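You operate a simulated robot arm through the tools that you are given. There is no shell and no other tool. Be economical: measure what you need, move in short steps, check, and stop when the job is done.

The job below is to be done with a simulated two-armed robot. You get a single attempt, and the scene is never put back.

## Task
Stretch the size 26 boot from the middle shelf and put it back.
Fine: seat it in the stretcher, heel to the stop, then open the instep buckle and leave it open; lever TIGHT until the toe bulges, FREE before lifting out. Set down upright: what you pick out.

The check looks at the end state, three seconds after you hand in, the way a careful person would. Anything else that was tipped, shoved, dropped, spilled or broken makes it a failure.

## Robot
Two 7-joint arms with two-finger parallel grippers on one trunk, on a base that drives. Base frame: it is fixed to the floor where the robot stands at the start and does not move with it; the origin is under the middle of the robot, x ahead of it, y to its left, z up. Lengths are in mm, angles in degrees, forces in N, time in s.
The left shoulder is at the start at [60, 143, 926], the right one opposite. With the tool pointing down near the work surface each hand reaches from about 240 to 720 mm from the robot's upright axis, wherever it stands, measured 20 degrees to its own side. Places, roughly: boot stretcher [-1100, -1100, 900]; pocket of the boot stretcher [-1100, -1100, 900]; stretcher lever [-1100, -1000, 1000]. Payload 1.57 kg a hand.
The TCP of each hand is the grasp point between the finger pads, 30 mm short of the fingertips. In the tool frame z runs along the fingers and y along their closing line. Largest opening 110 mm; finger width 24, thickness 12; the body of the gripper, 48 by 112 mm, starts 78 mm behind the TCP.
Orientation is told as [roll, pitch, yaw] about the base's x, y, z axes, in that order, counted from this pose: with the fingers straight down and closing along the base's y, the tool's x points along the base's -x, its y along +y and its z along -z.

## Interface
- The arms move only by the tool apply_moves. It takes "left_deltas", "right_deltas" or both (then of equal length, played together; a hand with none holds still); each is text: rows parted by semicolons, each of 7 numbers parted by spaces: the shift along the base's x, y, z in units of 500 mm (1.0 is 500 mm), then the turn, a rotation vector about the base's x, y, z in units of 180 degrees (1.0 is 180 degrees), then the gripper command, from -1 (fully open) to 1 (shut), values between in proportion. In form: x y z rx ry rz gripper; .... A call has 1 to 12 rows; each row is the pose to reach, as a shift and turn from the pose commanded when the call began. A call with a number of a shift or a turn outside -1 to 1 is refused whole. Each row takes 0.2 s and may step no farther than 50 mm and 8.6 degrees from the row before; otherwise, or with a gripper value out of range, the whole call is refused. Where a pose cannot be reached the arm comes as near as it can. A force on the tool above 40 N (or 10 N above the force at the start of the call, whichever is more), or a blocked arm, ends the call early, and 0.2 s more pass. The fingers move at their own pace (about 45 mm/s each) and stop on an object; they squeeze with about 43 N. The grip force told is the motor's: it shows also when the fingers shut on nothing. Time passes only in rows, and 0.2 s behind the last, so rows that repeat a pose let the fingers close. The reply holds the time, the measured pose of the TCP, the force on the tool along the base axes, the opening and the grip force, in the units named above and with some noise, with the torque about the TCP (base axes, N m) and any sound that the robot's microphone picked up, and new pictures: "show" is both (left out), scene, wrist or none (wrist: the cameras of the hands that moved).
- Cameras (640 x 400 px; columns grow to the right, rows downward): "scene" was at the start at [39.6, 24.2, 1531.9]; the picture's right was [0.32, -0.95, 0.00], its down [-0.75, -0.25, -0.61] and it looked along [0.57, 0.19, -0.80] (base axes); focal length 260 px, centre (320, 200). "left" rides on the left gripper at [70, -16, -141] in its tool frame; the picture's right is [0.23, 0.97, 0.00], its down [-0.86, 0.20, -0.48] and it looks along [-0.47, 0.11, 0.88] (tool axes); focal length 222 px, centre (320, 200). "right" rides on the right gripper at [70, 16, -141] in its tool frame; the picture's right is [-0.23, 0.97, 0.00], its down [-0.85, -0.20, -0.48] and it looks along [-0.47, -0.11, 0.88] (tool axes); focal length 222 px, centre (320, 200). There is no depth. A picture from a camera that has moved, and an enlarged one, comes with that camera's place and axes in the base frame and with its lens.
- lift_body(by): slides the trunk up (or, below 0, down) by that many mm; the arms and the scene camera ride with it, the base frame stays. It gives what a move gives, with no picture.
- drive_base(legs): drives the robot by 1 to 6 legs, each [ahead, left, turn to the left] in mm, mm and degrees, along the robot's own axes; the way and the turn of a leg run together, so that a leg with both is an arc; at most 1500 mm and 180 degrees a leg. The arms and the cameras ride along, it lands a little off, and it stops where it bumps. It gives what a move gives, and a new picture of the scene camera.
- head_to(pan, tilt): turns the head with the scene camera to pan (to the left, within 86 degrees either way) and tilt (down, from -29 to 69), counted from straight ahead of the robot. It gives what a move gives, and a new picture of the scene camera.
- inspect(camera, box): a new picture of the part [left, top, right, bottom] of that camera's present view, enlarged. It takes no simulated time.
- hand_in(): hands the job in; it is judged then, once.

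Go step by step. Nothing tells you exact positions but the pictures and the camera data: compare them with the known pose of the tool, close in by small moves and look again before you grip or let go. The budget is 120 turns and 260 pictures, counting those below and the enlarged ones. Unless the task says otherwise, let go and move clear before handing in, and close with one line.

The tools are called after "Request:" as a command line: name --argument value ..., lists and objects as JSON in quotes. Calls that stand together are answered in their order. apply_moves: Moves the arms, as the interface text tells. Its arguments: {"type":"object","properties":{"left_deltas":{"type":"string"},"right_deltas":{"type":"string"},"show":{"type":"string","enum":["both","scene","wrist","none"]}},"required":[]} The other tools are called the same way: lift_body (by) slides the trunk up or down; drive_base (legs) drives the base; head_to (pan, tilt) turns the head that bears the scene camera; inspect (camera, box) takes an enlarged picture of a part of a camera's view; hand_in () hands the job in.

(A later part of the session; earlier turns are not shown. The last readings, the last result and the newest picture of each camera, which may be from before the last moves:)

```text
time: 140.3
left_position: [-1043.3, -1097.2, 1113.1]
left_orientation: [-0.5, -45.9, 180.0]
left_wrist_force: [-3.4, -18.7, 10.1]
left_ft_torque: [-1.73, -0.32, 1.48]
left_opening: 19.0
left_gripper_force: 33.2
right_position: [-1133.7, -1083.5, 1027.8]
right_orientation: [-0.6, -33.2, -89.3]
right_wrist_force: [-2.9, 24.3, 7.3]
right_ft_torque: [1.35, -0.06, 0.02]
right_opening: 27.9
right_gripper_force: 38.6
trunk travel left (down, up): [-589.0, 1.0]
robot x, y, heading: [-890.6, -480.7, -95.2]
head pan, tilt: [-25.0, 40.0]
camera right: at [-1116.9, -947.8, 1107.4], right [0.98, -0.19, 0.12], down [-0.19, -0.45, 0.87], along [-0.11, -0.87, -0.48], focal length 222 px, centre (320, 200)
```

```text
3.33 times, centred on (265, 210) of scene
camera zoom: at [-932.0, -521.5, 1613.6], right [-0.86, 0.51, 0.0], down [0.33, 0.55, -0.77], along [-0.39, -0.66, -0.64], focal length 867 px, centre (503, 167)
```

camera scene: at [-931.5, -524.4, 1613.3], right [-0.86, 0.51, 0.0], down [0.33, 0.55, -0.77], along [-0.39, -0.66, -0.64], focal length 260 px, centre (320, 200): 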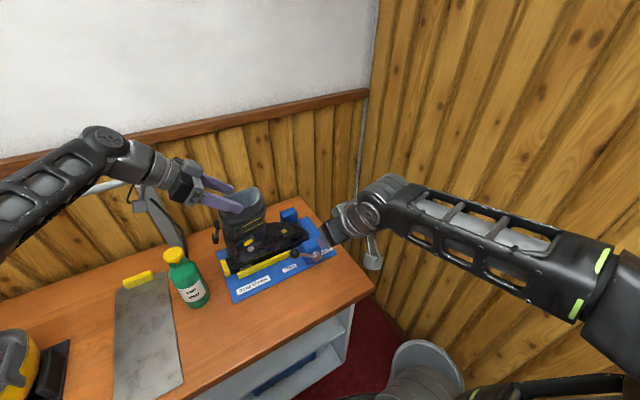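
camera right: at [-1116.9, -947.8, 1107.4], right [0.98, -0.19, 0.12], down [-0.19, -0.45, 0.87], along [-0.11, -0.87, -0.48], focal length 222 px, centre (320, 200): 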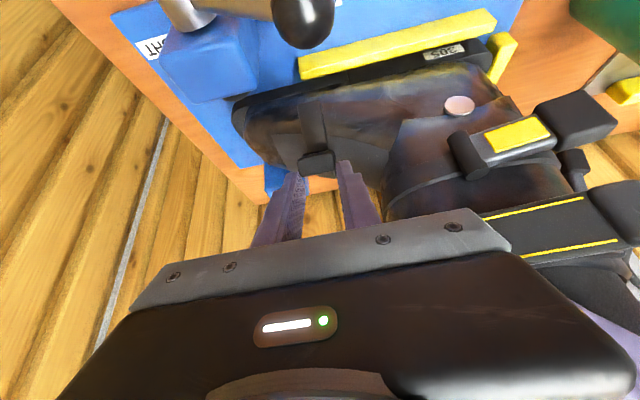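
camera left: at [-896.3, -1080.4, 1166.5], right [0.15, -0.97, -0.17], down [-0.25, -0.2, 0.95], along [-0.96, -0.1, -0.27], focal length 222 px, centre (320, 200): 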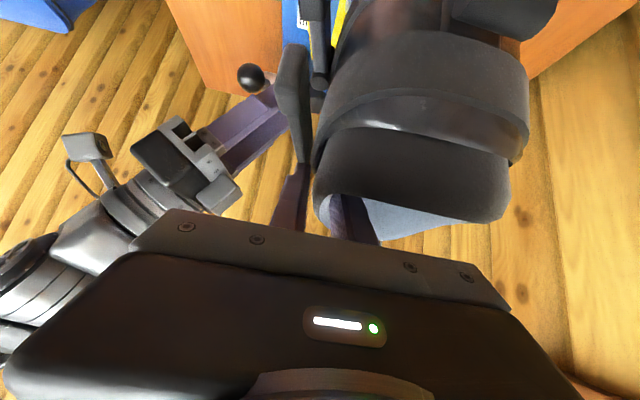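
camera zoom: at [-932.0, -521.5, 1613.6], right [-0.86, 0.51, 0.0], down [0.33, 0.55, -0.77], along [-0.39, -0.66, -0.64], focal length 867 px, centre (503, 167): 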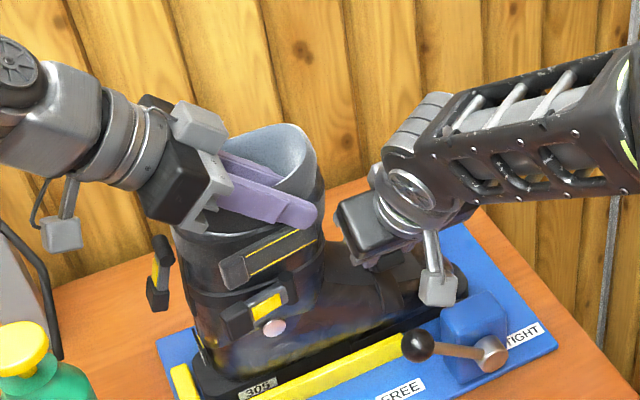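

The lever is swung well over (the bare strap plate is visible). I'll release the block and retreat the right hand.

Request:
apply_moves --right_deltas "0 0.012 0 0 0 0 1; 0 0.012 0 0 0 0 0.27; 0 0.012 0 0 0 0 0.27; 0 0.04 0.04 0 0 0 0.27; 0 0.08 0.09 0 0 0 0.27; 0 0.14 0.14 0 0 0 0.27; 0 0.2 0.18 0 0 0 0.27; 0 0.28 0.2 0 0 0 0.27" --show "wrist"

Request:
inspect --camera "scene" --box '[190, 150, 340, 270]'

Request:
inspect --camera "right" --box '[240, 60, 440, 220]'

```text
time: 142.1
left_position: [-1044.9, -1093.6, 1113.7]
left_orientation: [-1.0, -45.8, 180.0]
left_wrist_force: [2.9, -6.1, 14.6]
left_ft_torque: [-1.48, -0.28, 0.75]
left_opening: 18.5
left_gripper_force: 32.7
right_position: [-1128.5, -945.6, 1124.7]
right_orientation: [-0.6, -33.1, -89.5]
right_wrist_force: [0.3, 0.5, -0.6]
right_ft_torque: [0.02, -0.03, -0.01]
right_opening: 40.2
right_gripper_force: 0.0
trunk travel left (down, up): [-589.0, 1.0]
robot x, y, heading: [-889.9, -481.0, -95.3]
head pan, tilt: [-25.0, 40.0]
camera right: at [-1114.0, -811.1, 1204.2], right [0.98, -0.19, 0.12], down [-0.19, -0.46, 0.87], along [-0.11, -0.87, -0.48], focal length 222 px, centre (320, 200)
```

right: 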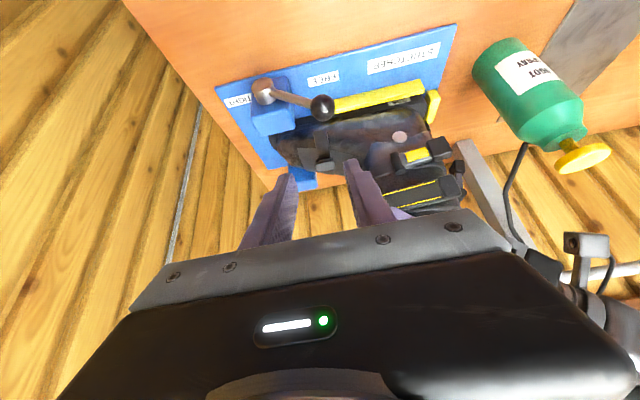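

```text
3.33 times, centred on (265, 210) of scene
camera zoom: at [-930.7, -523.1, 1613.4], right [-0.86, 0.51, 0.0], down [0.33, 0.55, -0.77], along [-0.39, -0.66, -0.64], focal length 867 px, centre (503, 167)
```

zoom: 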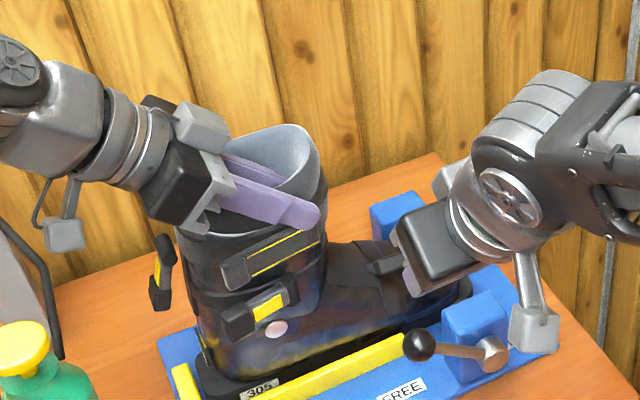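

```text
2.50 times, centred on (340, 140) of right
camera zoom: at [-1114.0, -811.1, 1204.2], right [0.98, -0.19, 0.12], down [-0.19, -0.46, 0.87], along [-0.11, -0.87, -0.48], focal length 555 px, centre (270, 350)
```

zoom: 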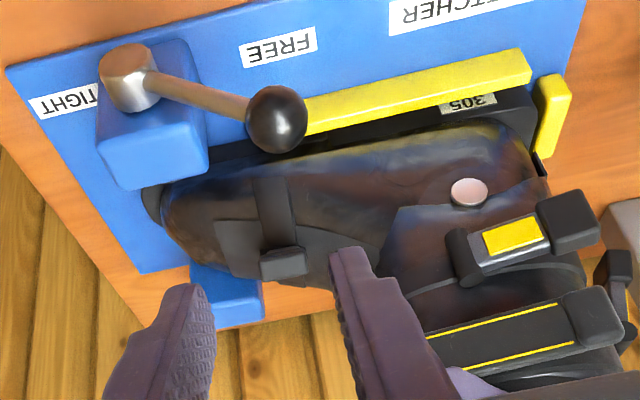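

The buckle is open and stays open, and the heel is still at the stop. I'll let go with the left hand, and bring the right hand over the lever ball at about (-1120,-999,974).

Request:
apply_moves --left_deltas "0 0 0.006 0 0 0 1; 0 0 0.008 0 0 0 0.3; 0 0 0.008 0 0 0 -0.1; 0 0 0.008 0 0 0 -0.1; 0.04 0 0.048 0 0 0 -0.1; 0.09 0 0.098 0 0 0 -0.1; 0.14 0 0.148 0 0 0 -0.1; 0.2 0 0.2 0 0 0 -0.1; 0.28 0 0.22 0 0 0 -0.1" --right_deltas "0 0 0 0 0 0 0.2; 0 0 0 0 0 0 0.2; 0 0 0 0 0 0 0.2; 0 -0.01 -0.04 0 0 0 0.2; 0.008 -0.02 -0.09 0 0 0 0.2; 0.016 -0.03 -0.14 0 0 0 0.2; 0.016 -0.04 -0.18 0 0 0 0.2; 0.016 -0.04 -0.2 0 0 0 0.2; 0.016 -0.04 -0.2 0 0 0 0.2" --show "both"

Request:
inspect --camera "right" --box '[240, 60, 440, 220]'

Request:
inspect --camera "scene" --box '[190, 150, 340, 270]'

```text
time: 144.1
left_position: [-904.4, -1094.7, 1226.6]
left_orientation: [-1.1, -45.9, 179.9]
left_wrist_force: [-0.2, 0.0, -0.1]
left_ft_torque: [-0.01, 0.02, -0.01]
left_opening: 60.5
left_gripper_force: 0.2
right_position: [-1123.2, -967.5, 1026.0]
right_orientation: [-0.6, -33.1, -89.4]
right_wrist_force: [0.0, 0.0, -0.1]
right_ft_torque: [-0.05, -0.01, -0.02]
right_opening: 44.1
right_gripper_force: 0.1
trunk travel left (down, up): [-589.0, 1.0]
robot x, y, heading: [-889.4, -480.7, -95.3]
head pan, tilt: [-25.0, 40.0]
camera scene: at [-930.1, -523.9, 1613.4], right [-0.86, 0.51, 0.0], down [0.32, 0.55, -0.77], along [-0.39, -0.66, -0.64], focal length 260 px, centre (320, 200)
camera right: at [-1106.9, -832.0, 1104.5], right [0.98, -0.19, 0.12], down [-0.19, -0.46, 0.87], along [-0.11, -0.87, -0.48], focal length 222 px, centre (320, 200)
camera left: at [-756.6, -1080.4, 1275.0], right [0.14, -0.97, -0.18], down [-0.25, -0.21, 0.94], along [-0.96, -0.09, -0.28], focal length 222 px, centre (320, 200)
```

scene: 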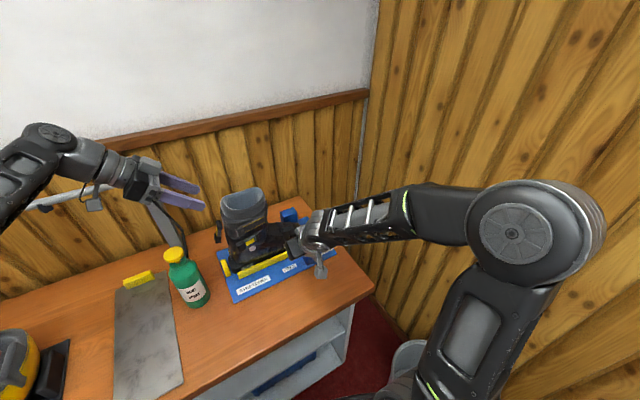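
right: 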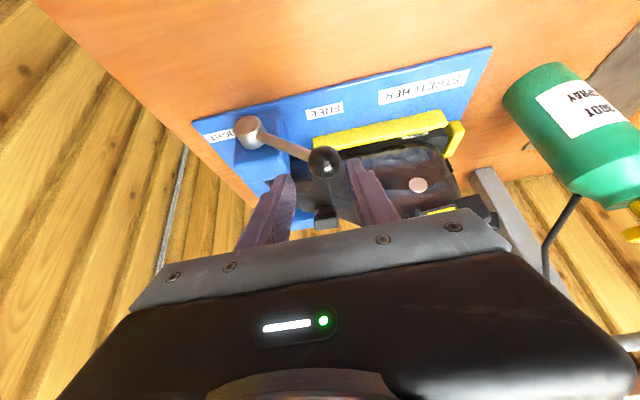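
left: 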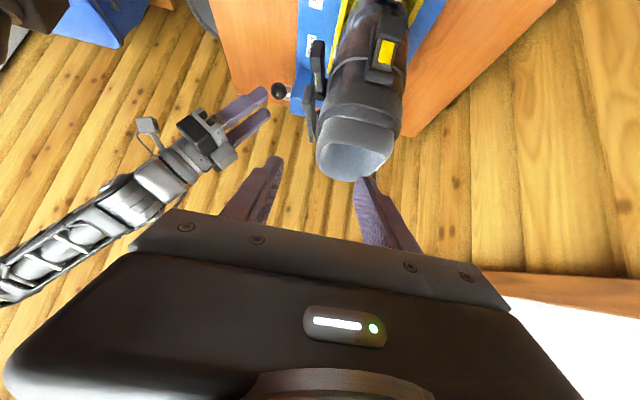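

```text
2.50 times, centred on (340, 140) of right
camera zoom: at [-1106.9, -832.0, 1104.5], right [0.98, -0.19, 0.12], down [-0.19, -0.46, 0.87], along [-0.11, -0.87, -0.48], focal length 555 px, centre (270, 350)
```

zoom: 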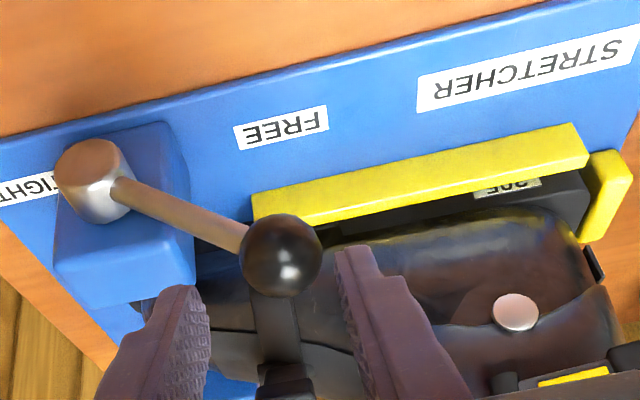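

```text
3.33 times, centred on (265, 210) of scene
camera zoom: at [-930.1, -523.9, 1613.4], right [-0.86, 0.51, 0.0], down [0.32, 0.55, -0.77], along [-0.39, -0.66, -0.64], focal length 867 px, centre (503, 167)
```

zoom: 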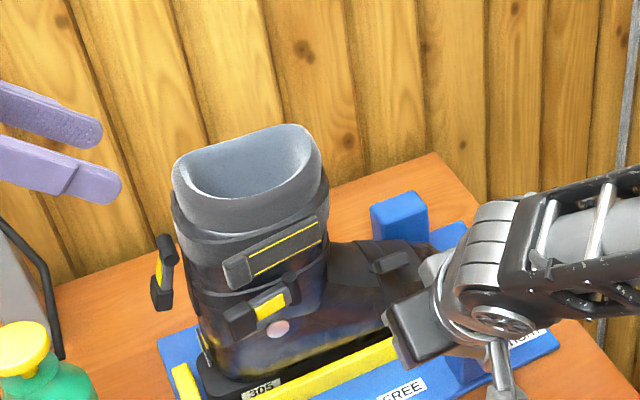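

The ball is about 27 mm wide. I'll close the fingers, set them on the ball's +x side, and push it over the top toward TIGHT.

Request:
apply_moves --right_deltas "0.035 0 0 0 0 0 1; 0.07 0 0 0 0 0 1; 0.07 -0.01 -0.02 0 0 0 1; 0.07 -0.03 -0.05 0 0 0 1; 0.07 -0.049 -0.082 0 0 0 1; 0.07 -0.049 -0.082 0 0 0 1" --show "wrist"

Request:
inspect --camera "right" --box '[220, 80, 420, 240]'

```text
time: 145.5
left_position: [-907.1, -1094.1, 1225.1]
left_orientation: [-1.1, -45.8, 179.8]
left_wrist_force: [0.1, -0.7, 0.1]
left_ft_torque: [0.01, 0.01, 0.01]
left_opening: 60.7
left_gripper_force: 0.0
right_position: [-1087.6, -990.4, 984.8]
right_orientation: [-0.5, -33.0, -89.3]
right_wrist_force: [0.4, 0.4, -0.2]
right_ft_torque: [-0.04, 0.0, -0.01]
right_opening: 0.0
right_gripper_force: 21.4
trunk travel left (down, up): [-589.0, 1.0]
robot x, y, heading: [-887.4, -479.9, -95.5]
head pan, tilt: [-25.0, 40.0]
camera right: at [-1072.8, -853.9, 1064.2], right [0.98, -0.19, 0.12], down [-0.19, -0.46, 0.87], along [-0.11, -0.87, -0.48], focal length 222 px, centre (320, 200)
```

right: 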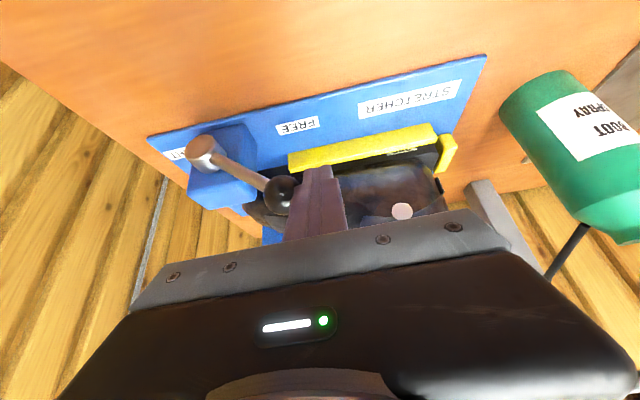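

```text
2.50 times, centred on (320, 160) of right
camera zoom: at [-1072.8, -853.9, 1064.2], right [0.98, -0.19, 0.12], down [-0.19, -0.46, 0.87], along [-0.11, -0.87, -0.48], focal length 555 px, centre (320, 300)
```

zoom: 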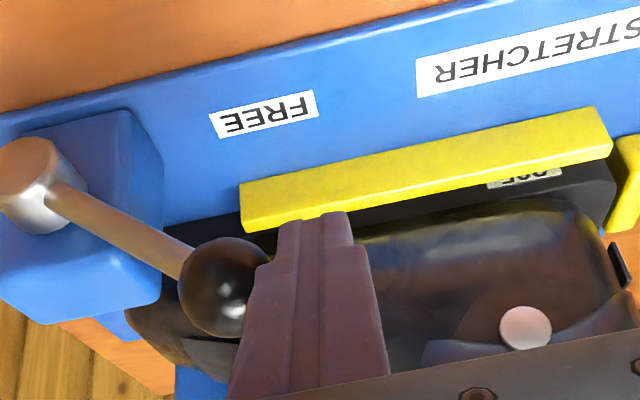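

Request:
apply_moves --right_deltas "-0.02 0 0.012 0 0 0 1; -0.045 0 0.028 0 0 0 1; -0.079 0 0.05 0 0 0 1; -0.117 0 0.066 0 0 0 1; -0.157 0 0.074 0 0 0 1; -0.199 0 0.072 0 0 0 1; -0.237 0 0.062 0 0 0 1" --show "both"

Request:
inspect --camera "right" --box '[200, 80, 420, 240]'

```text
time: 147.1
left_position: [-906.7, -1093.1, 1225.4]
left_orientation: [-1.2, -45.8, 180.0]
left_wrist_force: [0.9, 0.5, 0.9]
left_ft_torque: [0.01, -0.02, 0.01]
left_opening: 60.7
left_gripper_force: 0.2
right_position: [-1206.8, -990.9, 1015.3]
right_orientation: [-0.6, -33.1, -89.6]
right_wrist_force: [0.8, 0.2, 0.8]
right_ft_torque: [-0.04, 0.03, 0.01]
right_opening: 0.0
right_gripper_force: 21.5
trunk travel left (down, up): [-589.0, 1.0]
robot x, y, heading: [-889.2, -476.8, -95.5]
head pan, tilt: [-25.0, 40.0]
camera scene: at [-931.6, -524.4, 1613.3], right [-0.86, 0.51, 0.0], down [0.33, 0.55, -0.77], along [-0.39, -0.66, -0.64], focal length 260 px, centre (320, 200)
camera right: at [-1191.0, -855.2, 1095.2], right [0.98, -0.19, 0.12], down [-0.19, -0.46, 0.87], along [-0.11, -0.87, -0.48], focal length 222 px, centre (320, 200)
```

scene: 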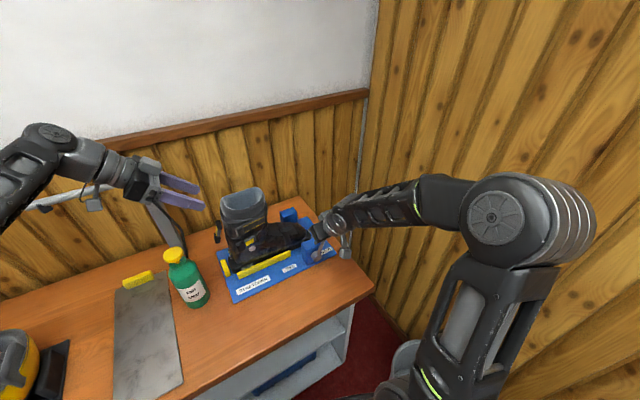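
right: 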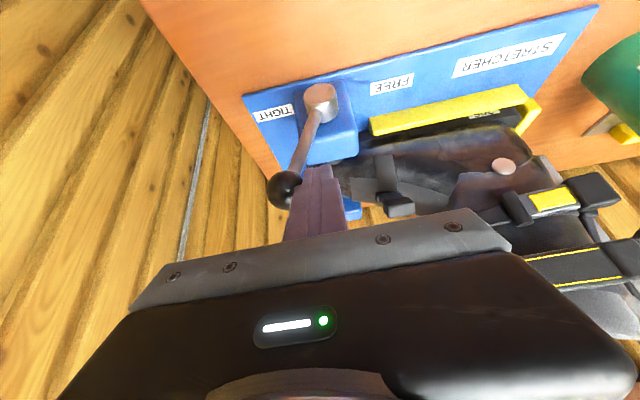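

```text
2.50 times, centred on (310, 160) of right
camera zoom: at [-1191.0, -855.2, 1095.2], right [0.98, -0.19, 0.12], down [-0.19, -0.46, 0.87], along [-0.11, -0.87, -0.48], focal length 555 px, centre (345, 300)
```

zoom: 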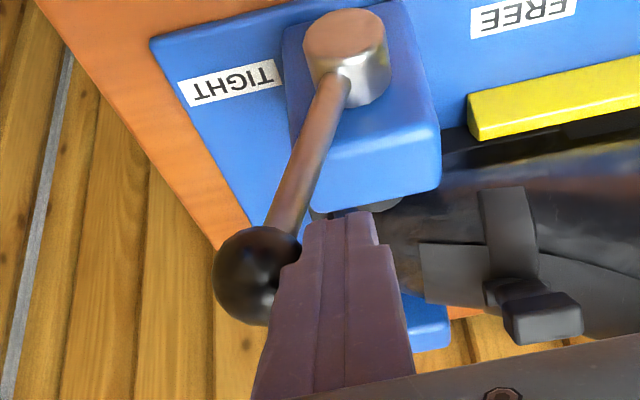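

Request:
apply_moves --right_deltas "-0.02 0 -0.004 0 0 0 1; -0.04 0 -0.012 0 0 0 1; -0.056 0 -0.022 0 0 0 1; -0.072 0 -0.036 0 0 0 1; -0.086 0 -0.05 0 0 0 1; -0.098 0 -0.066 0 0 0 1" --show "wrist"

Request:
inspect --camera "right" --box '[200, 80, 420, 240]'

Request:
inspect --camera "scene" --box '[200, 170, 350, 290]'

```text
time: 148.4
left_position: [-905.9, -1094.3, 1226.7]
left_orientation: [-1.1, -45.9, 179.9]
left_wrist_force: [0.3, -0.3, 0.7]
left_ft_torque: [0.01, -0.01, 0.0]
left_opening: 60.6
left_gripper_force: 0.1
right_position: [-1243.9, -994.7, 995.5]
right_orientation: [-0.6, -34.1, -88.7]
right_wrist_force: [9.5, -0.8, 11.8]
right_ft_torque: [-0.25, -0.3, 0.18]
right_opening: 0.0
right_gripper_force: 21.4
trunk travel left (down, up): [-589.0, 1.0]
robot x, y, heading: [-887.0, -483.3, -95.6]
head pan, tilt: [-25.0, 40.0]
stopped in row 6 (right hand): the force on the tool passed its limit (the readings are from after the stop); the commanded pose is now the measured one
camera right: at [-1229.4, -858.7, 1072.4], right [0.98, -0.17, 0.12], down [-0.18, -0.44, 0.88], along [-0.1, -0.88, -0.46], focal length 222 px, centre (320, 200)
```

right: 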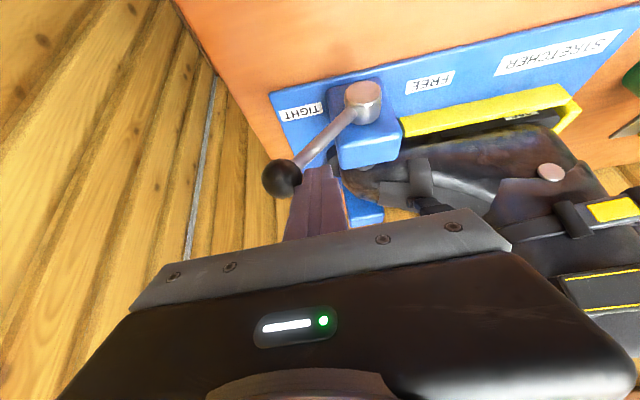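

```text
2.50 times, centred on (310, 160) of right
camera zoom: at [-1229.4, -858.7, 1072.4], right [0.98, -0.17, 0.12], down [-0.18, -0.44, 0.88], along [-0.1, -0.88, -0.46], focal length 555 px, centre (345, 300)
```

zoom: 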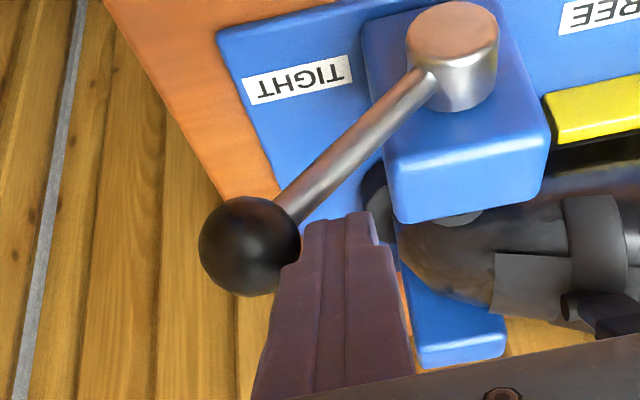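

```text
3.33 times, centred on (275, 230) of scene
camera zoom: at [-930.4, -522.8, 1613.5], right [-0.86, 0.51, 0.0], down [0.32, 0.55, -0.77], along [-0.39, -0.66, -0.64], focal length 867 px, centre (470, 100)
```

zoom: 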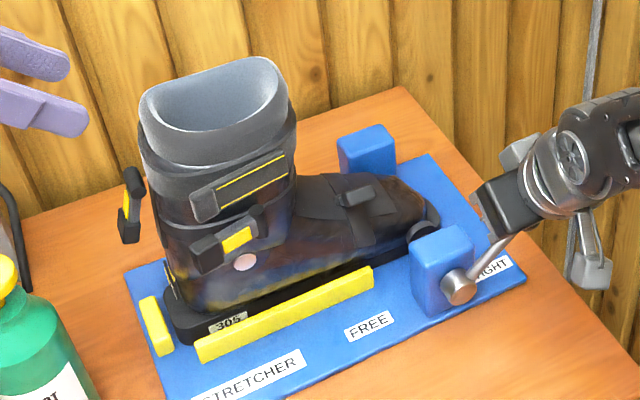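

Request:
inspect --camera "scene" --box '[260, 200, 330, 260]'

Request:
inspect --camera "scene" --box '[222, 225, 282, 275]'

```text
6.67 times, centred on (295, 230) of scene
camera zoom: at [-930.4, -522.8, 1613.5], right [-0.86, 0.51, 0.0], down [0.32, 0.55, -0.77], along [-0.39, -0.66, -0.64], focal length 1735 px, centre (487, 0)
```

zoom: 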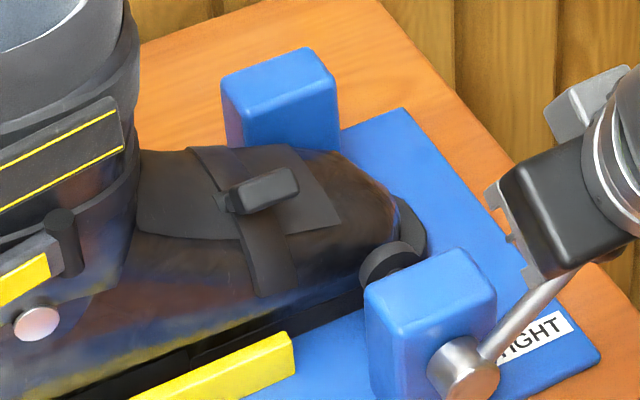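

```text
8.00 times, centred on (252, 250) of scene
camera zoom: at [-930.4, -522.8, 1613.5], right [-0.86, 0.51, 0.0], down [0.32, 0.55, -0.77], along [-0.39, -0.66, -0.64], focal length 2082 px, centre (864, -200)
```

zoom: 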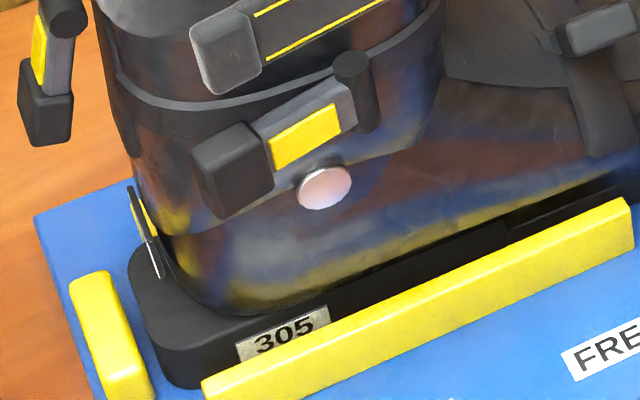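

The lever stands near TIGHT. I'll place the fingers on top of the ball and press along its swing direction to make sure it is fully over, holding it there for a moment.

Request:
apply_moves --right_deltas "0.01 0 0.03 0 0 0 1; -0.02 0 0.03 0 0 0 1; -0.03 0 0.02 0 0 0 1; -0.038 0 0.01 0 0 0 1; -0.046 0 0 0 0 0 1; -0.052 0 -0.008 0 0 0 1" --show "wrist"

Request:
inspect --camera "right" --box '[200, 80, 420, 240]'

Request:
inspect --camera "scene" --box '[260, 200, 330, 260]'

```text
time: 149.2
left_position: [-904.7, -1093.4, 1226.7]
left_orientation: [-1.1, -45.7, -179.9]
left_wrist_force: [-0.9, 0.4, 0.6]
left_ft_torque: [0.01, -0.03, 0.0]
left_opening: 60.6
left_gripper_force: 0.1
right_position: [-1245.9, -995.7, 1006.0]
right_orientation: [0.0, -33.8, -88.1]
right_wrist_force: [16.3, 3.2, 8.1]
right_ft_torque: [0.03, -0.4, 0.1]
right_opening: 0.3
right_gripper_force: 21.0
trunk travel left (down, up): [-589.0, 1.0]
robot x, y, heading: [-887.7, -481.5, -95.1]
head pan, tilt: [-25.0, 40.0]
stopped in row 4 (right hand): the force on the tool passed its limit (the readings are from after the stop); the commanded pose is now the measured one
camera right: at [-1235.0, -858.5, 1084.2], right [0.98, -0.16, 0.13], down [-0.18, -0.45, 0.87], along [-0.08, -0.88, -0.47], focal length 222 px, centre (320, 200)
```

right: 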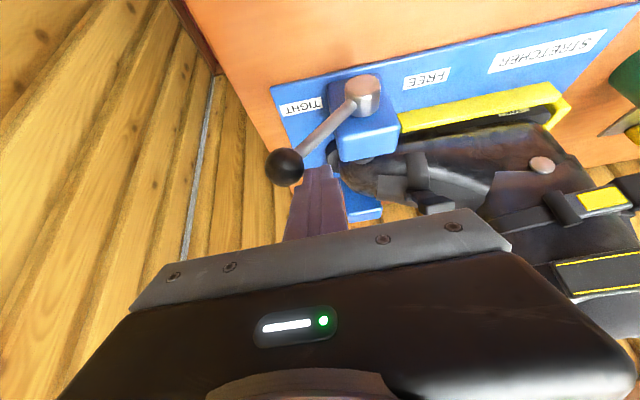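

```text
2.50 times, centred on (310, 160) of right
camera zoom: at [-1235.0, -858.5, 1084.2], right [0.98, -0.16, 0.13], down [-0.18, -0.45, 0.87], along [-0.08, -0.88, -0.47], focal length 555 px, centre (345, 300)
```

zoom: 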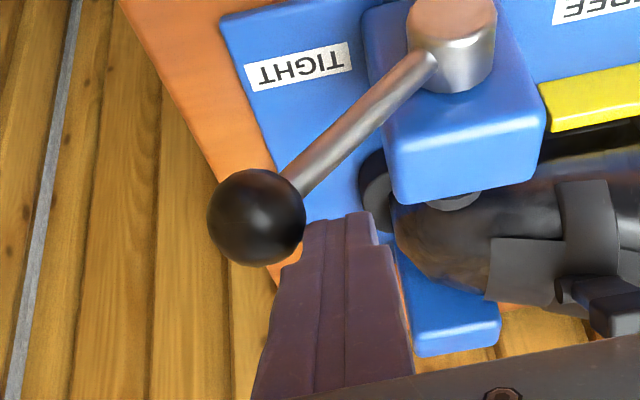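

```text
6.67 times, centred on (295, 230) of scene
camera zoom: at [-930.1, -522.7, 1613.6], right [-0.86, 0.5, 0.0], down [0.32, 0.55, -0.77], along [-0.39, -0.66, -0.64], focal length 1735 px, centre (487, 0)
```

zoom: 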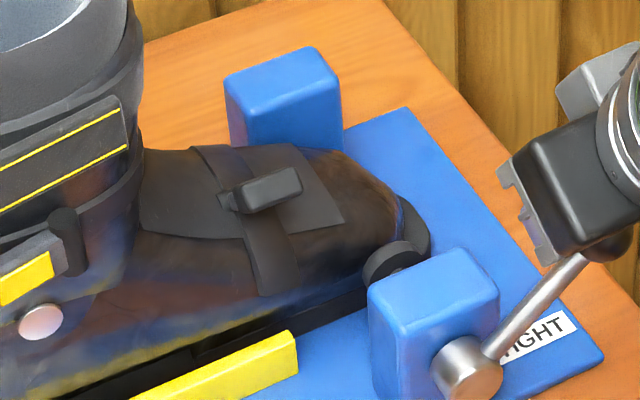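

Request:
apply_moves --right_deltas "0.01 0 0.03 0 0 0 1; -0.02 0 0.05 0 0 0 1; -0.05 0 0.05 0 0 0 1; -0.056 0 0.03 0 0 0 1; -0.056 0 0.015 0 0 0 1; -0.056 0 0.005 0 0 0 1; -0.056 0 -0.003 0 0 0 1; -0.056 0 -0.008 0 0 0 1" --show "wrist"

Request:
inspect --camera "right" --box '[200, 80, 420, 240]'

Request:
inspect --camera "scene" --box '[260, 200, 330, 260]'

```text
time: 150.6
left_position: [-905.3, -1095.6, 1224.3]
left_orientation: [-1.3, -45.8, -179.9]
left_wrist_force: [-0.9, -0.7, -0.3]
left_ft_torque: [0.02, 0.02, -0.04]
left_opening: 60.5
left_gripper_force: 0.0
right_position: [-1281.1, -999.8, 1018.6]
right_orientation: [-0.9, -34.9, -88.2]
right_wrist_force: [1.4, 0.8, 9.1]
right_ft_torque: [0.0, -0.15, 0.02]
right_opening: 0.0
right_gripper_force: 21.0
trunk travel left (down, up): [-589.0, 1.0]
robot x, y, heading: [-888.6, -482.7, -95.3]
head pan, tilt: [-25.0, 40.0]
stopped in row 6 (right hand): the force on the tool passed its limit (the readings are from after the stop); the commanded pose is now the measured one
camera right: at [-1267.6, -862.4, 1093.5], right [0.98, -0.16, 0.12], down [-0.18, -0.43, 0.88], along [-0.09, -0.89, -0.45], focal length 222 px, centre (320, 200)
```

right: 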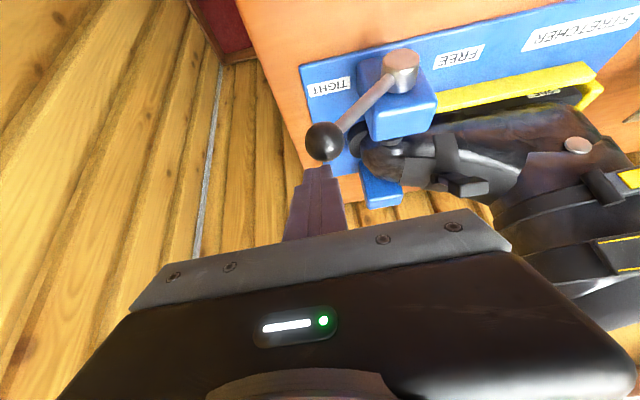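

```text
2.50 times, centred on (310, 160) of right
camera zoom: at [-1267.6, -862.4, 1093.5], right [0.98, -0.16, 0.12], down [-0.18, -0.43, 0.88], along [-0.09, -0.89, -0.45], focal length 555 px, centre (345, 300)
```

zoom: 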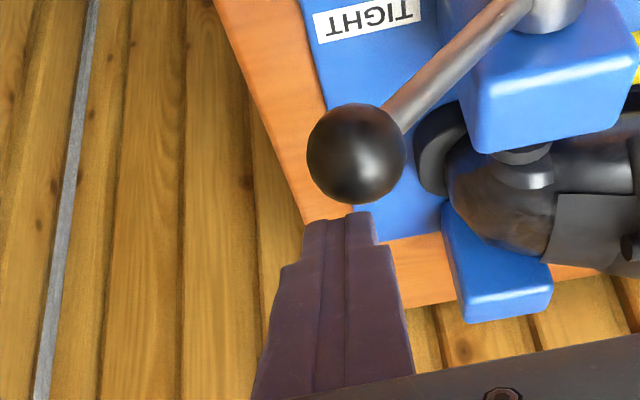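

```text
6.67 times, centred on (295, 230) of scene
camera zoom: at [-930.5, -524.5, 1613.1], right [-0.86, 0.5, 0.0], down [0.32, 0.56, -0.77], along [-0.39, -0.66, -0.64], focal length 1735 px, centre (487, 0)
```

zoom: 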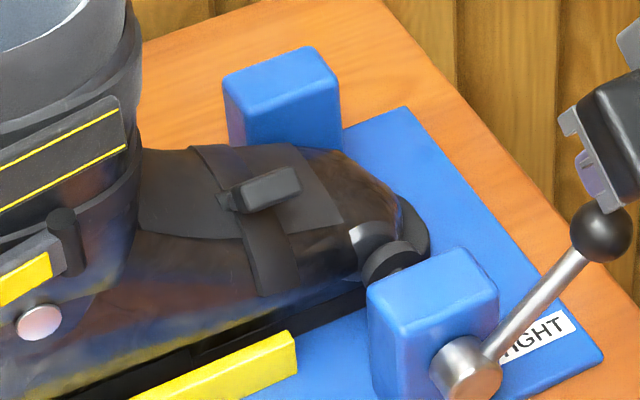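

The lever is at its stop on TIGHT, and a pale bump is appearing on the toe by the jaw. I'll wait a couple of seconds and look again.

Request:
apply_moves --right_deltas "0 0.02 0.03 0 0 0 1; 0 0.06 0.06 0 0 0 1; 0 0.06 0.06 0 0 0 1; 0 0.06 0.06 0 0 0 1; 0 0.06 0.06 0 0 0 1; 0 0.06 0.06 0 0 0 1; 0 0.06 0.06 0 0 0 1; 0 0.06 0.06 0 0 0 1; 0 0.06 0.06 0 0 0 1; 0 0.06 0.06 0 0 0 1" --show "none"

Request:
inspect --camera "scene" --box '[260, 200, 330, 260]'

Request:
inspect --camera "right" --box '[260, 40, 520, 220]'

```text
time: 152.8
left_position: [-905.3, -1092.9, 1225.6]
left_orientation: [-1.0, -45.8, -179.9]
left_wrist_force: [-0.1, -0.1, -0.2]
left_ft_torque: [-0.01, 0.0, 0.03]
left_opening: 60.9
left_gripper_force: 0.0
right_position: [-1279.3, -967.3, 1048.5]
right_orientation: [-0.7, -34.6, -88.2]
right_wrist_force: [1.0, 0.0, -0.6]
right_ft_torque: [0.0, -0.02, -0.02]
right_opening: 0.1
right_gripper_force: 21.5
trunk travel left (down, up): [-589.0, 1.0]
robot x, y, heading: [-891.9, -476.6, -95.4]
head pan, tilt: [-25.0, 40.0]
```

```text
6.67 times, centred on (295, 230) of scene
camera zoom: at [-930.4, -523.8, 1613.3], right [-0.86, 0.5, 0.0], down [0.32, 0.56, -0.77], along [-0.39, -0.66, -0.64], focal length 1735 px, centre (487, 0)
```

zoom: 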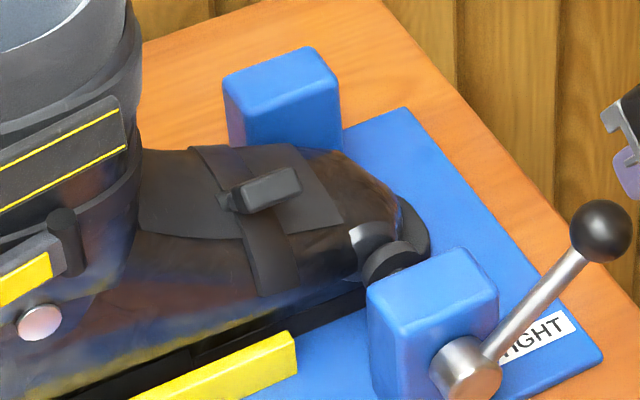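

```text
2.22 times, centred on (390, 130) of right
camera zoom: at [-1266.4, -829.4, 1124.3], right [0.98, -0.16, 0.12], down [-0.18, -0.44, 0.88], along [-0.09, -0.88, -0.46], focal length 494 px, centre (164, 356)
```

zoom: 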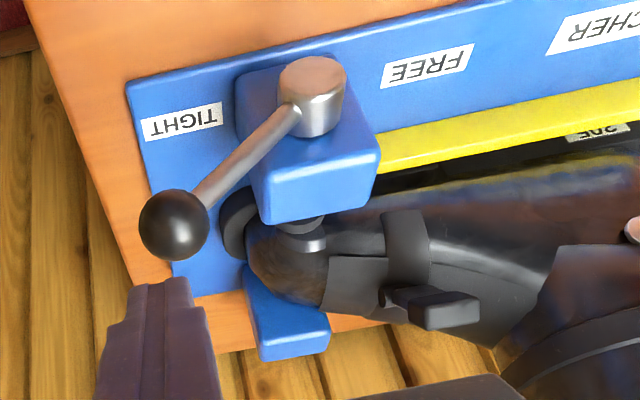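

The bulge (a grey bump by the jaw) is there and steady. Now lever back to FREE: I'll go round to the ball's -x side and push it back over the top.

Request:
apply_moves --right_deltas "-0.03 0 0 0 0 0 1; -0.056 0 0 0 0 0 1; -0.056 -0.02 -0.05 0 0 0 1; -0.056 -0.04 -0.1 0 0 0 1; -0.056 -0.05 -0.127 0 0 0 1; -0.056 -0.05 -0.127 0 0 0 1" --show "wrist"

Request:
inspect --camera "right" --box '[240, 60, 480, 240]'

```text
time: 154.2
left_position: [-905.6, -1094.0, 1225.1]
left_orientation: [-1.1, -45.8, -179.9]
left_wrist_force: [0.5, 1.1, 0.4]
left_ft_torque: [0.01, -0.01, 0.01]
left_opening: 60.5
left_gripper_force: 0.1
right_position: [-1307.7, -992.4, 984.6]
right_orientation: [-0.7, -34.6, -88.2]
right_wrist_force: [-0.3, -0.7, -0.5]
right_ft_torque: [0.0, 0.0, -0.03]
right_opening: 0.0
right_gripper_force: 21.1
trunk travel left (down, up): [-589.0, 1.0]
robot x, y, heading: [-890.9, -480.5, -95.1]
head pan, tilt: [-25.0, 40.0]
camera right: at [-1294.2, -855.2, 1060.8], right [0.98, -0.16, 0.12], down [-0.18, -0.44, 0.88], along [-0.09, -0.88, -0.46], focal length 222 px, centre (320, 200)
```

right: 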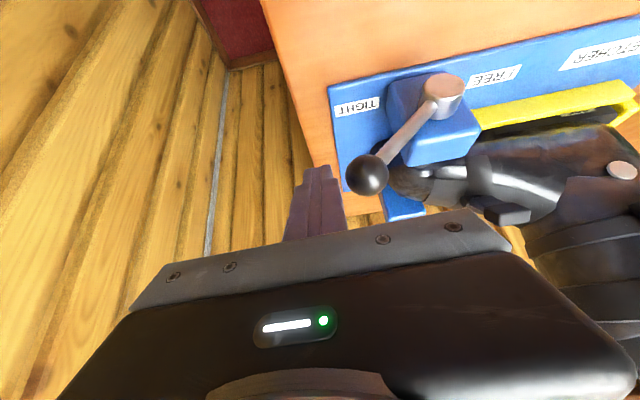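

```text
2.22 times, centred on (360, 150) of right
camera zoom: at [-1294.2, -855.2, 1060.8], right [0.98, -0.16, 0.12], down [-0.18, -0.44, 0.88], along [-0.09, -0.88, -0.46], focal length 494 px, centre (231, 311)
```

zoom: 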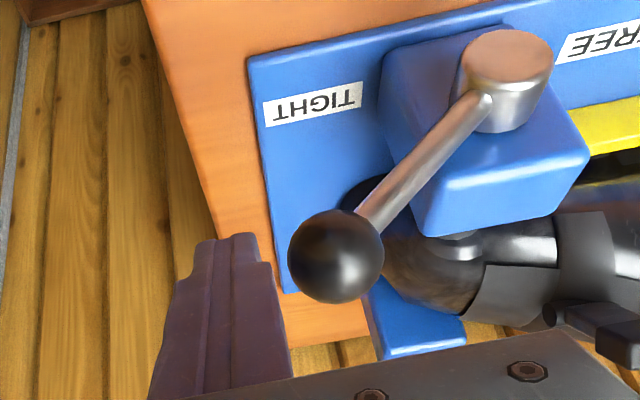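

Request:
apply_moves --right_deltas "0.02 0 0.014 0 0 0 1; 0.042 0 0.03 0 0 0 1; 0.077 0 0.052 0 0 0 1; 0.115 0 0.068 0 0 0 1; 0.155 0 0.075 0 0 0 1; 0.197 0 0.073 0 0 0 1; 0.236 0 0.063 0 0 0 1; 0.273 0 0.045 0 0 0 1; 0.298 0 0.026 0 0 0 1; 0.31 0 0.01 0 0 0 1" --show "wrist"

Request:
inspect --camera "right" --box '[240, 60, 480, 240]'

Request:
inspect --camera "scene" --box '[200, 170, 350, 290]'

```text
time: 156.3
left_position: [-904.8, -1092.8, 1226.4]
left_orientation: [-1.0, -45.9, -180.0]
left_wrist_force: [-0.7, 0.9, -1.0]
left_ft_torque: [-0.01, -0.03, 0.01]
left_opening: 60.5
left_gripper_force: 0.0
right_position: [-1158.3, -991.6, 988.8]
right_orientation: [-0.7, -34.8, -88.5]
right_wrist_force: [-4.8, 0.1, 12.9]
right_ft_torque: [-0.05, 0.02, -0.05]
right_opening: 0.0
right_gripper_force: 22.1
trunk travel left (down, up): [-589.0, 1.0]
robot x, y, heading: [-890.9, -479.1, -95.3]
head pan, tilt: [-25.0, 40.0]
camera right: at [-1143.5, -854.6, 1064.3], right [0.98, -0.17, 0.12], down [-0.18, -0.43, 0.88], along [-0.09, -0.89, -0.45], focal length 222 px, centre (320, 200)
```

right: 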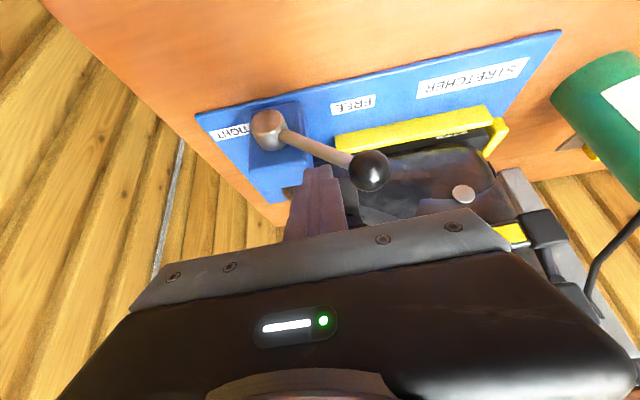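

```text
2.22 times, centred on (360, 150) of right
camera zoom: at [-1143.5, -854.6, 1064.3], right [0.98, -0.17, 0.12], down [-0.18, -0.43, 0.88], along [-0.09, -0.89, -0.45], focal length 494 px, centre (231, 311)
```

zoom: 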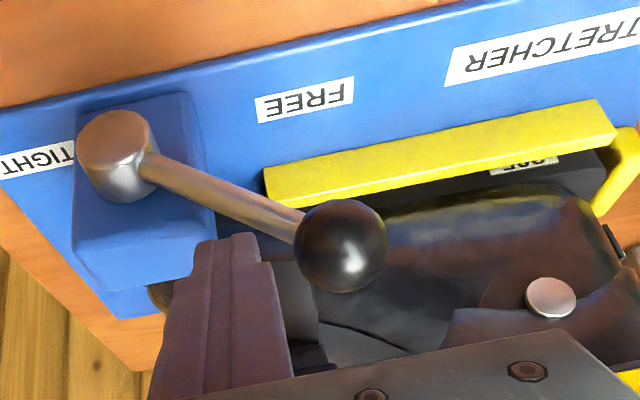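

```text
3.33 times, centred on (275, 230) of scene
camera zoom: at [-930.9, -522.5, 1613.6], right [-0.86, 0.5, 0.0], down [0.32, 0.55, -0.77], along [-0.39, -0.66, -0.64], focal length 867 px, centre (470, 100)
```

zoom: 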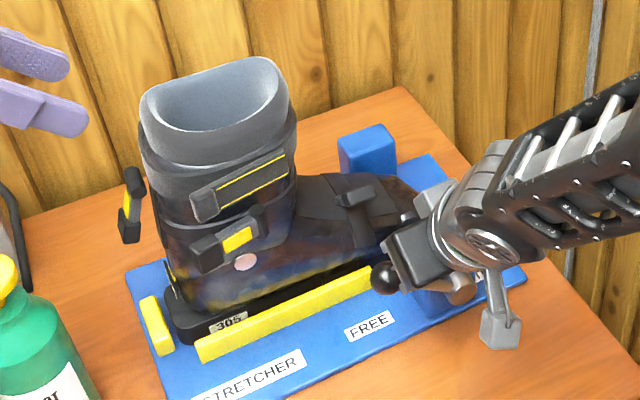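

The ball is back at its original FREE place. I'll withdraw, fold the left hand back, and set up the right hand for the 45° front-wall grasp again.

Request:
apply_moves --right_deltas "0 0.03 0.04 0 0 0 0.2; 0 0.05 0.12 0 0 0 -0.3; 0.03 0.05 0.2 0 0 0 -0.3; 0.06 0.05 0.28 -0.02 0 0 -0.3; 0.1 0.04 0.35 -0.04 0 -0.004 -0.3; 0.13 0 0.41 -0.057 0 -0.008 -0.3; 0.153 -0.05 0.42 -0.057 0 -0.008 -0.3; 0.153 -0.1 0.42 -0.057 0 -0.008 -0.3; 0.153 -0.147 0.412 -0.057 0 -0.008 -0.3; 0.153 -0.147 0.412 -0.057 0 -0.008 -0.3; 0.153 -0.147 0.412 -0.057 0 -0.008 -0.3; 0.153 -0.147 0.412 -0.057 0 -0.008 -0.3" --left_deltas "0.04 0.02 0 0 0 0 -0.1; 0.08 0.06 0 0 0 0.04 -0.1; 0.12 0.1 0 0 0 0.086 -0.1; 0.15 0.15 0 0 0 0.132 -0.1; 0.18 0.2 0 0 0 0.178 -0.1; 0.2 0.25 0 0 0 0.224 -0.1; 0.2 0.3 0 0 0 0.27 -0.1; 0.2 0.35 0 0 0 0.316 -0.1; 0.2 0.4 0 0 0 0.362 -0.1; 0.2 0.45 0 0 0 0.408 -0.1; 0.2 0.48 0 0 0 0.454 -0.1; 0.2 0.48 0 0 0 0.5 -0.1" --show "both"

Request:
inspect --camera "right" --box '[200, 40, 460, 240]'

```text
time: 158.9
left_position: [-803.2, -853.9, 1225.0]
left_orientation: [-0.9, -45.8, -89.9]
left_wrist_force: [-0.6, 0.4, 0.3]
left_ft_torque: [-0.01, -0.01, 0.0]
left_opening: 60.6
left_gripper_force: 0.0
right_position: [-1079.0, -1068.1, 1194.3]
right_orientation: [-0.9, -44.9, -89.6]
right_wrist_force: [0.3, 1.0, -0.3]
right_ft_torque: [0.02, -0.04, 0.01]
right_opening: 71.5
right_gripper_force: 0.0
trunk travel left (down, up): [-589.0, 1.0]
robot x, y, heading: [-888.3, -480.5, -95.4]
head pan, tilt: [-25.0, 40.0]
camera scene: at [-931.3, -523.6, 1613.3], right [-0.86, 0.5, 0.0], down [0.32, 0.55, -0.77], along [-0.39, -0.66, -0.64], focal length 260 px, centre (320, 200)
camera right: at [-1061.7, -919.4, 1244.6], right [0.97, -0.16, 0.15], down [-0.19, -0.27, 0.94], along [-0.12, -0.95, -0.29], focal length 222 px, centre (320, 200)
camera left: at [-817.7, -703.9, 1273.9], right [0.97, 0.15, -0.17], down [0.21, -0.25, 0.94], along [0.1, -0.96, -0.28], focal length 222 px, centre (320, 200)
```

scene: 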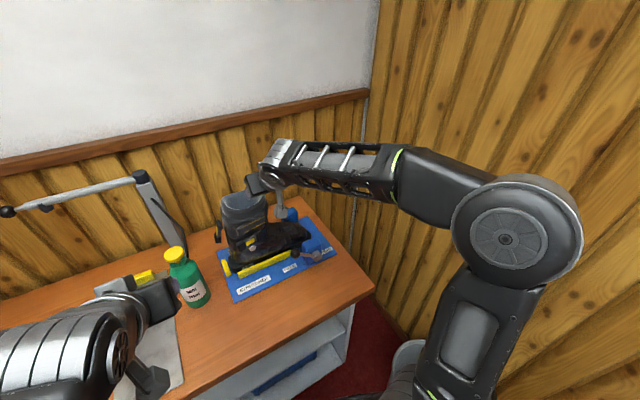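
right: 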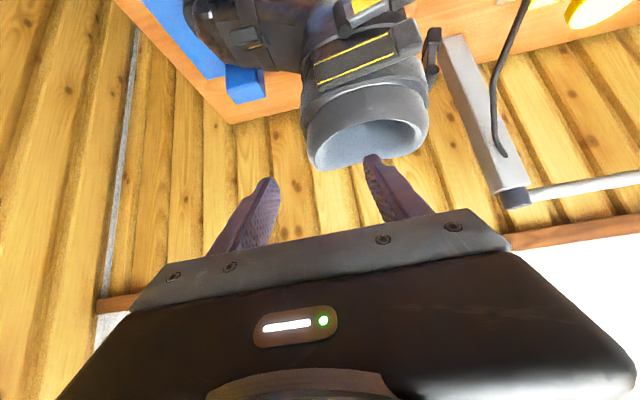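
left: 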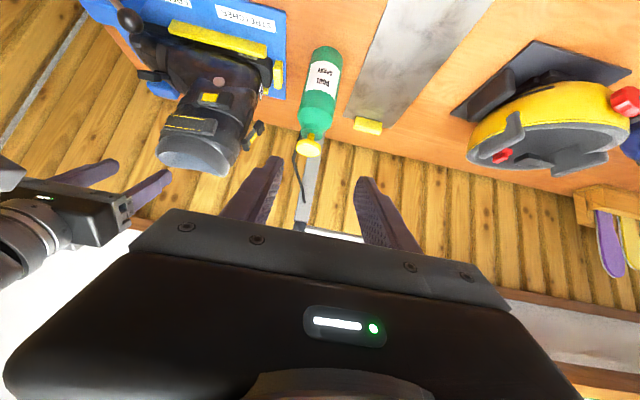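

```text
2.00 times, centred on (330, 140) of right
camera zoom: at [-1061.7, -919.4, 1244.6], right [0.97, -0.16, 0.15], down [-0.19, -0.27, 0.94], along [-0.12, -0.95, -0.29], focal length 444 px, centre (300, 320)
```

zoom: 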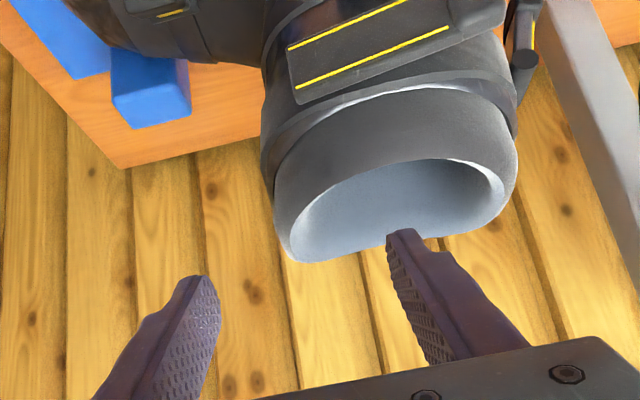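

Request:
apply_moves --right_deltas "-0.01 -0.035 -0.035 0 0 0 -0.3; -0.01 -0.07 -0.072 0 0 0 -0.3; -0.01 -0.11 -0.115 0 0 0 -0.3; -0.01 -0.15 -0.158 0 0 0 -0.3; -0.01 -0.15 -0.158 0 0 0 0.4; -0.01 -0.15 -0.158 0 0 0 1; -0.01 -0.15 -0.158 0 0 0 1; -0.01 -0.15 -0.158 0 0 0 1; -0.01 -0.15 -0.158 0 0 0 1" --show "wrist"

Request:
inspect --camera "scene" --box '[200, 170, 350, 290]'

```text
time: 160.9
left_position: [-803.0, -853.8, 1225.6]
left_orientation: [-1.0, -45.8, -90.0]
left_wrist_force: [-0.7, -0.3, -0.1]
left_ft_torque: [0.0, 0.01, -0.03]
left_opening: 60.2
left_gripper_force: 0.1
right_position: [-1082.6, -1141.2, 1116.8]
right_orientation: [-0.9, -45.0, -89.7]
right_wrist_force: [-4.4, 1.3, 6.6]
right_ft_torque: [0.43, -1.3, 0.39]
right_opening: 21.6
right_gripper_force: 31.3
trunk travel left (down, up): [-589.0, 1.0]
robot x, y, heading: [-888.8, -480.8, -95.3]
head pan, tilt: [-25.0, 40.0]
camera right: at [-1065.2, -993.2, 1165.8], right [0.97, -0.16, 0.15], down [-0.19, -0.27, 0.94], along [-0.12, -0.95, -0.29], focal length 222 px, centre (320, 200)
```

right: 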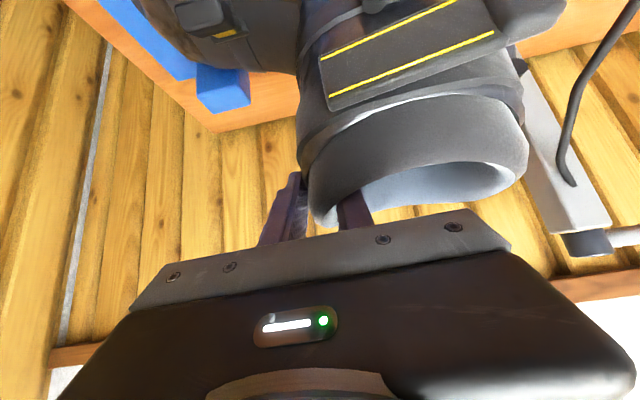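

```text
3.33 times, centred on (275, 230) of scene
camera zoom: at [-931.3, -522.7, 1613.5], right [-0.86, 0.5, 0.0], down [0.32, 0.55, -0.77], along [-0.39, -0.66, -0.64], focal length 867 px, centre (470, 100)
```

zoom: 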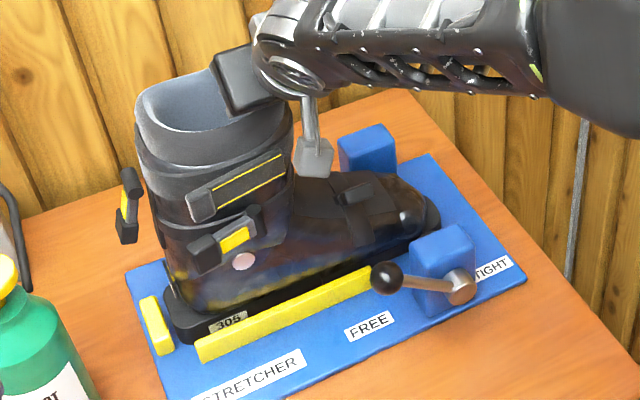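

Bulge visible, lever FREE, buckle open. I'll lift the boot straight up out of the stretcher.

Request:
apply_moves --right_deltas "0 0 0.012 0 0 0 1; 0 0 0.03 0 -0.012 0 1; 0 0 0.06 0 -0.024 0 1; 0 0 0.1 0 -0.036 0 1; 0 0 0.15 0 -0.036 0 1; 0 0 0.2 0 -0.036 0 1; 0 0 0.25 0 -0.036 0 1; 0 0 0.29 0 -0.036 0 1; 0 0 0.3 0 -0.036 0 1" --show "scene"

Request:
inspect --camera "scene" --box '[180, 130, 350, 290]'

```text
time: 162.9
left_position: [-801.1, -855.9, 1224.6]
left_orientation: [-1.1, -45.7, -89.9]
left_wrist_force: [-0.9, -0.2, 0.0]
left_ft_torque: [0.01, -0.01, -0.01]
left_opening: 60.6
left_gripper_force: 0.1
right_position: [-1081.8, -1143.4, 1266.1]
right_orientation: [8.2, -44.3, -96.0]
right_wrist_force: [-1.1, -0.2, -10.6]
right_ft_torque: [-0.06, 0.26, 0.01]
right_opening: 16.1
right_gripper_force: 31.4
trunk travel left (down, up): [-589.0, 1.0]
robot x, y, heading: [-890.6, -481.9, -95.3]
head pan, tilt: [-25.0, 40.0]
camera scene: at [-930.7, -524.7, 1613.3], right [-0.86, 0.5, 0.0], down [0.32, 0.56, -0.77], along [-0.39, -0.66, -0.64], focal length 260 px, centre (320, 200)
```

scene: 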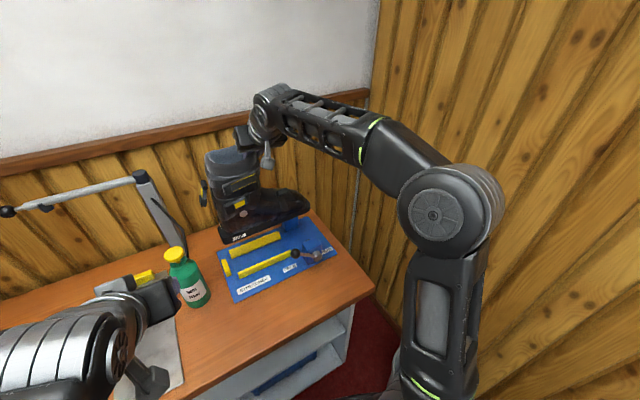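

```text
2.50 times, centred on (265, 210) of scene
camera zoom: at [-930.7, -524.7, 1613.3], right [-0.86, 0.5, 0.0], down [0.32, 0.56, -0.77], along [-0.39, -0.66, -0.64], focal length 650 px, centre (458, 175)
```

zoom: 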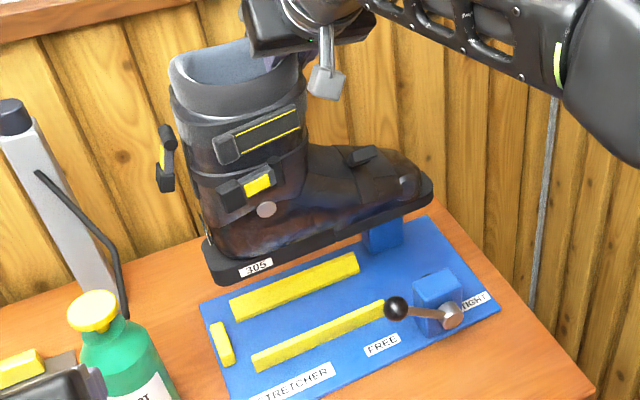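

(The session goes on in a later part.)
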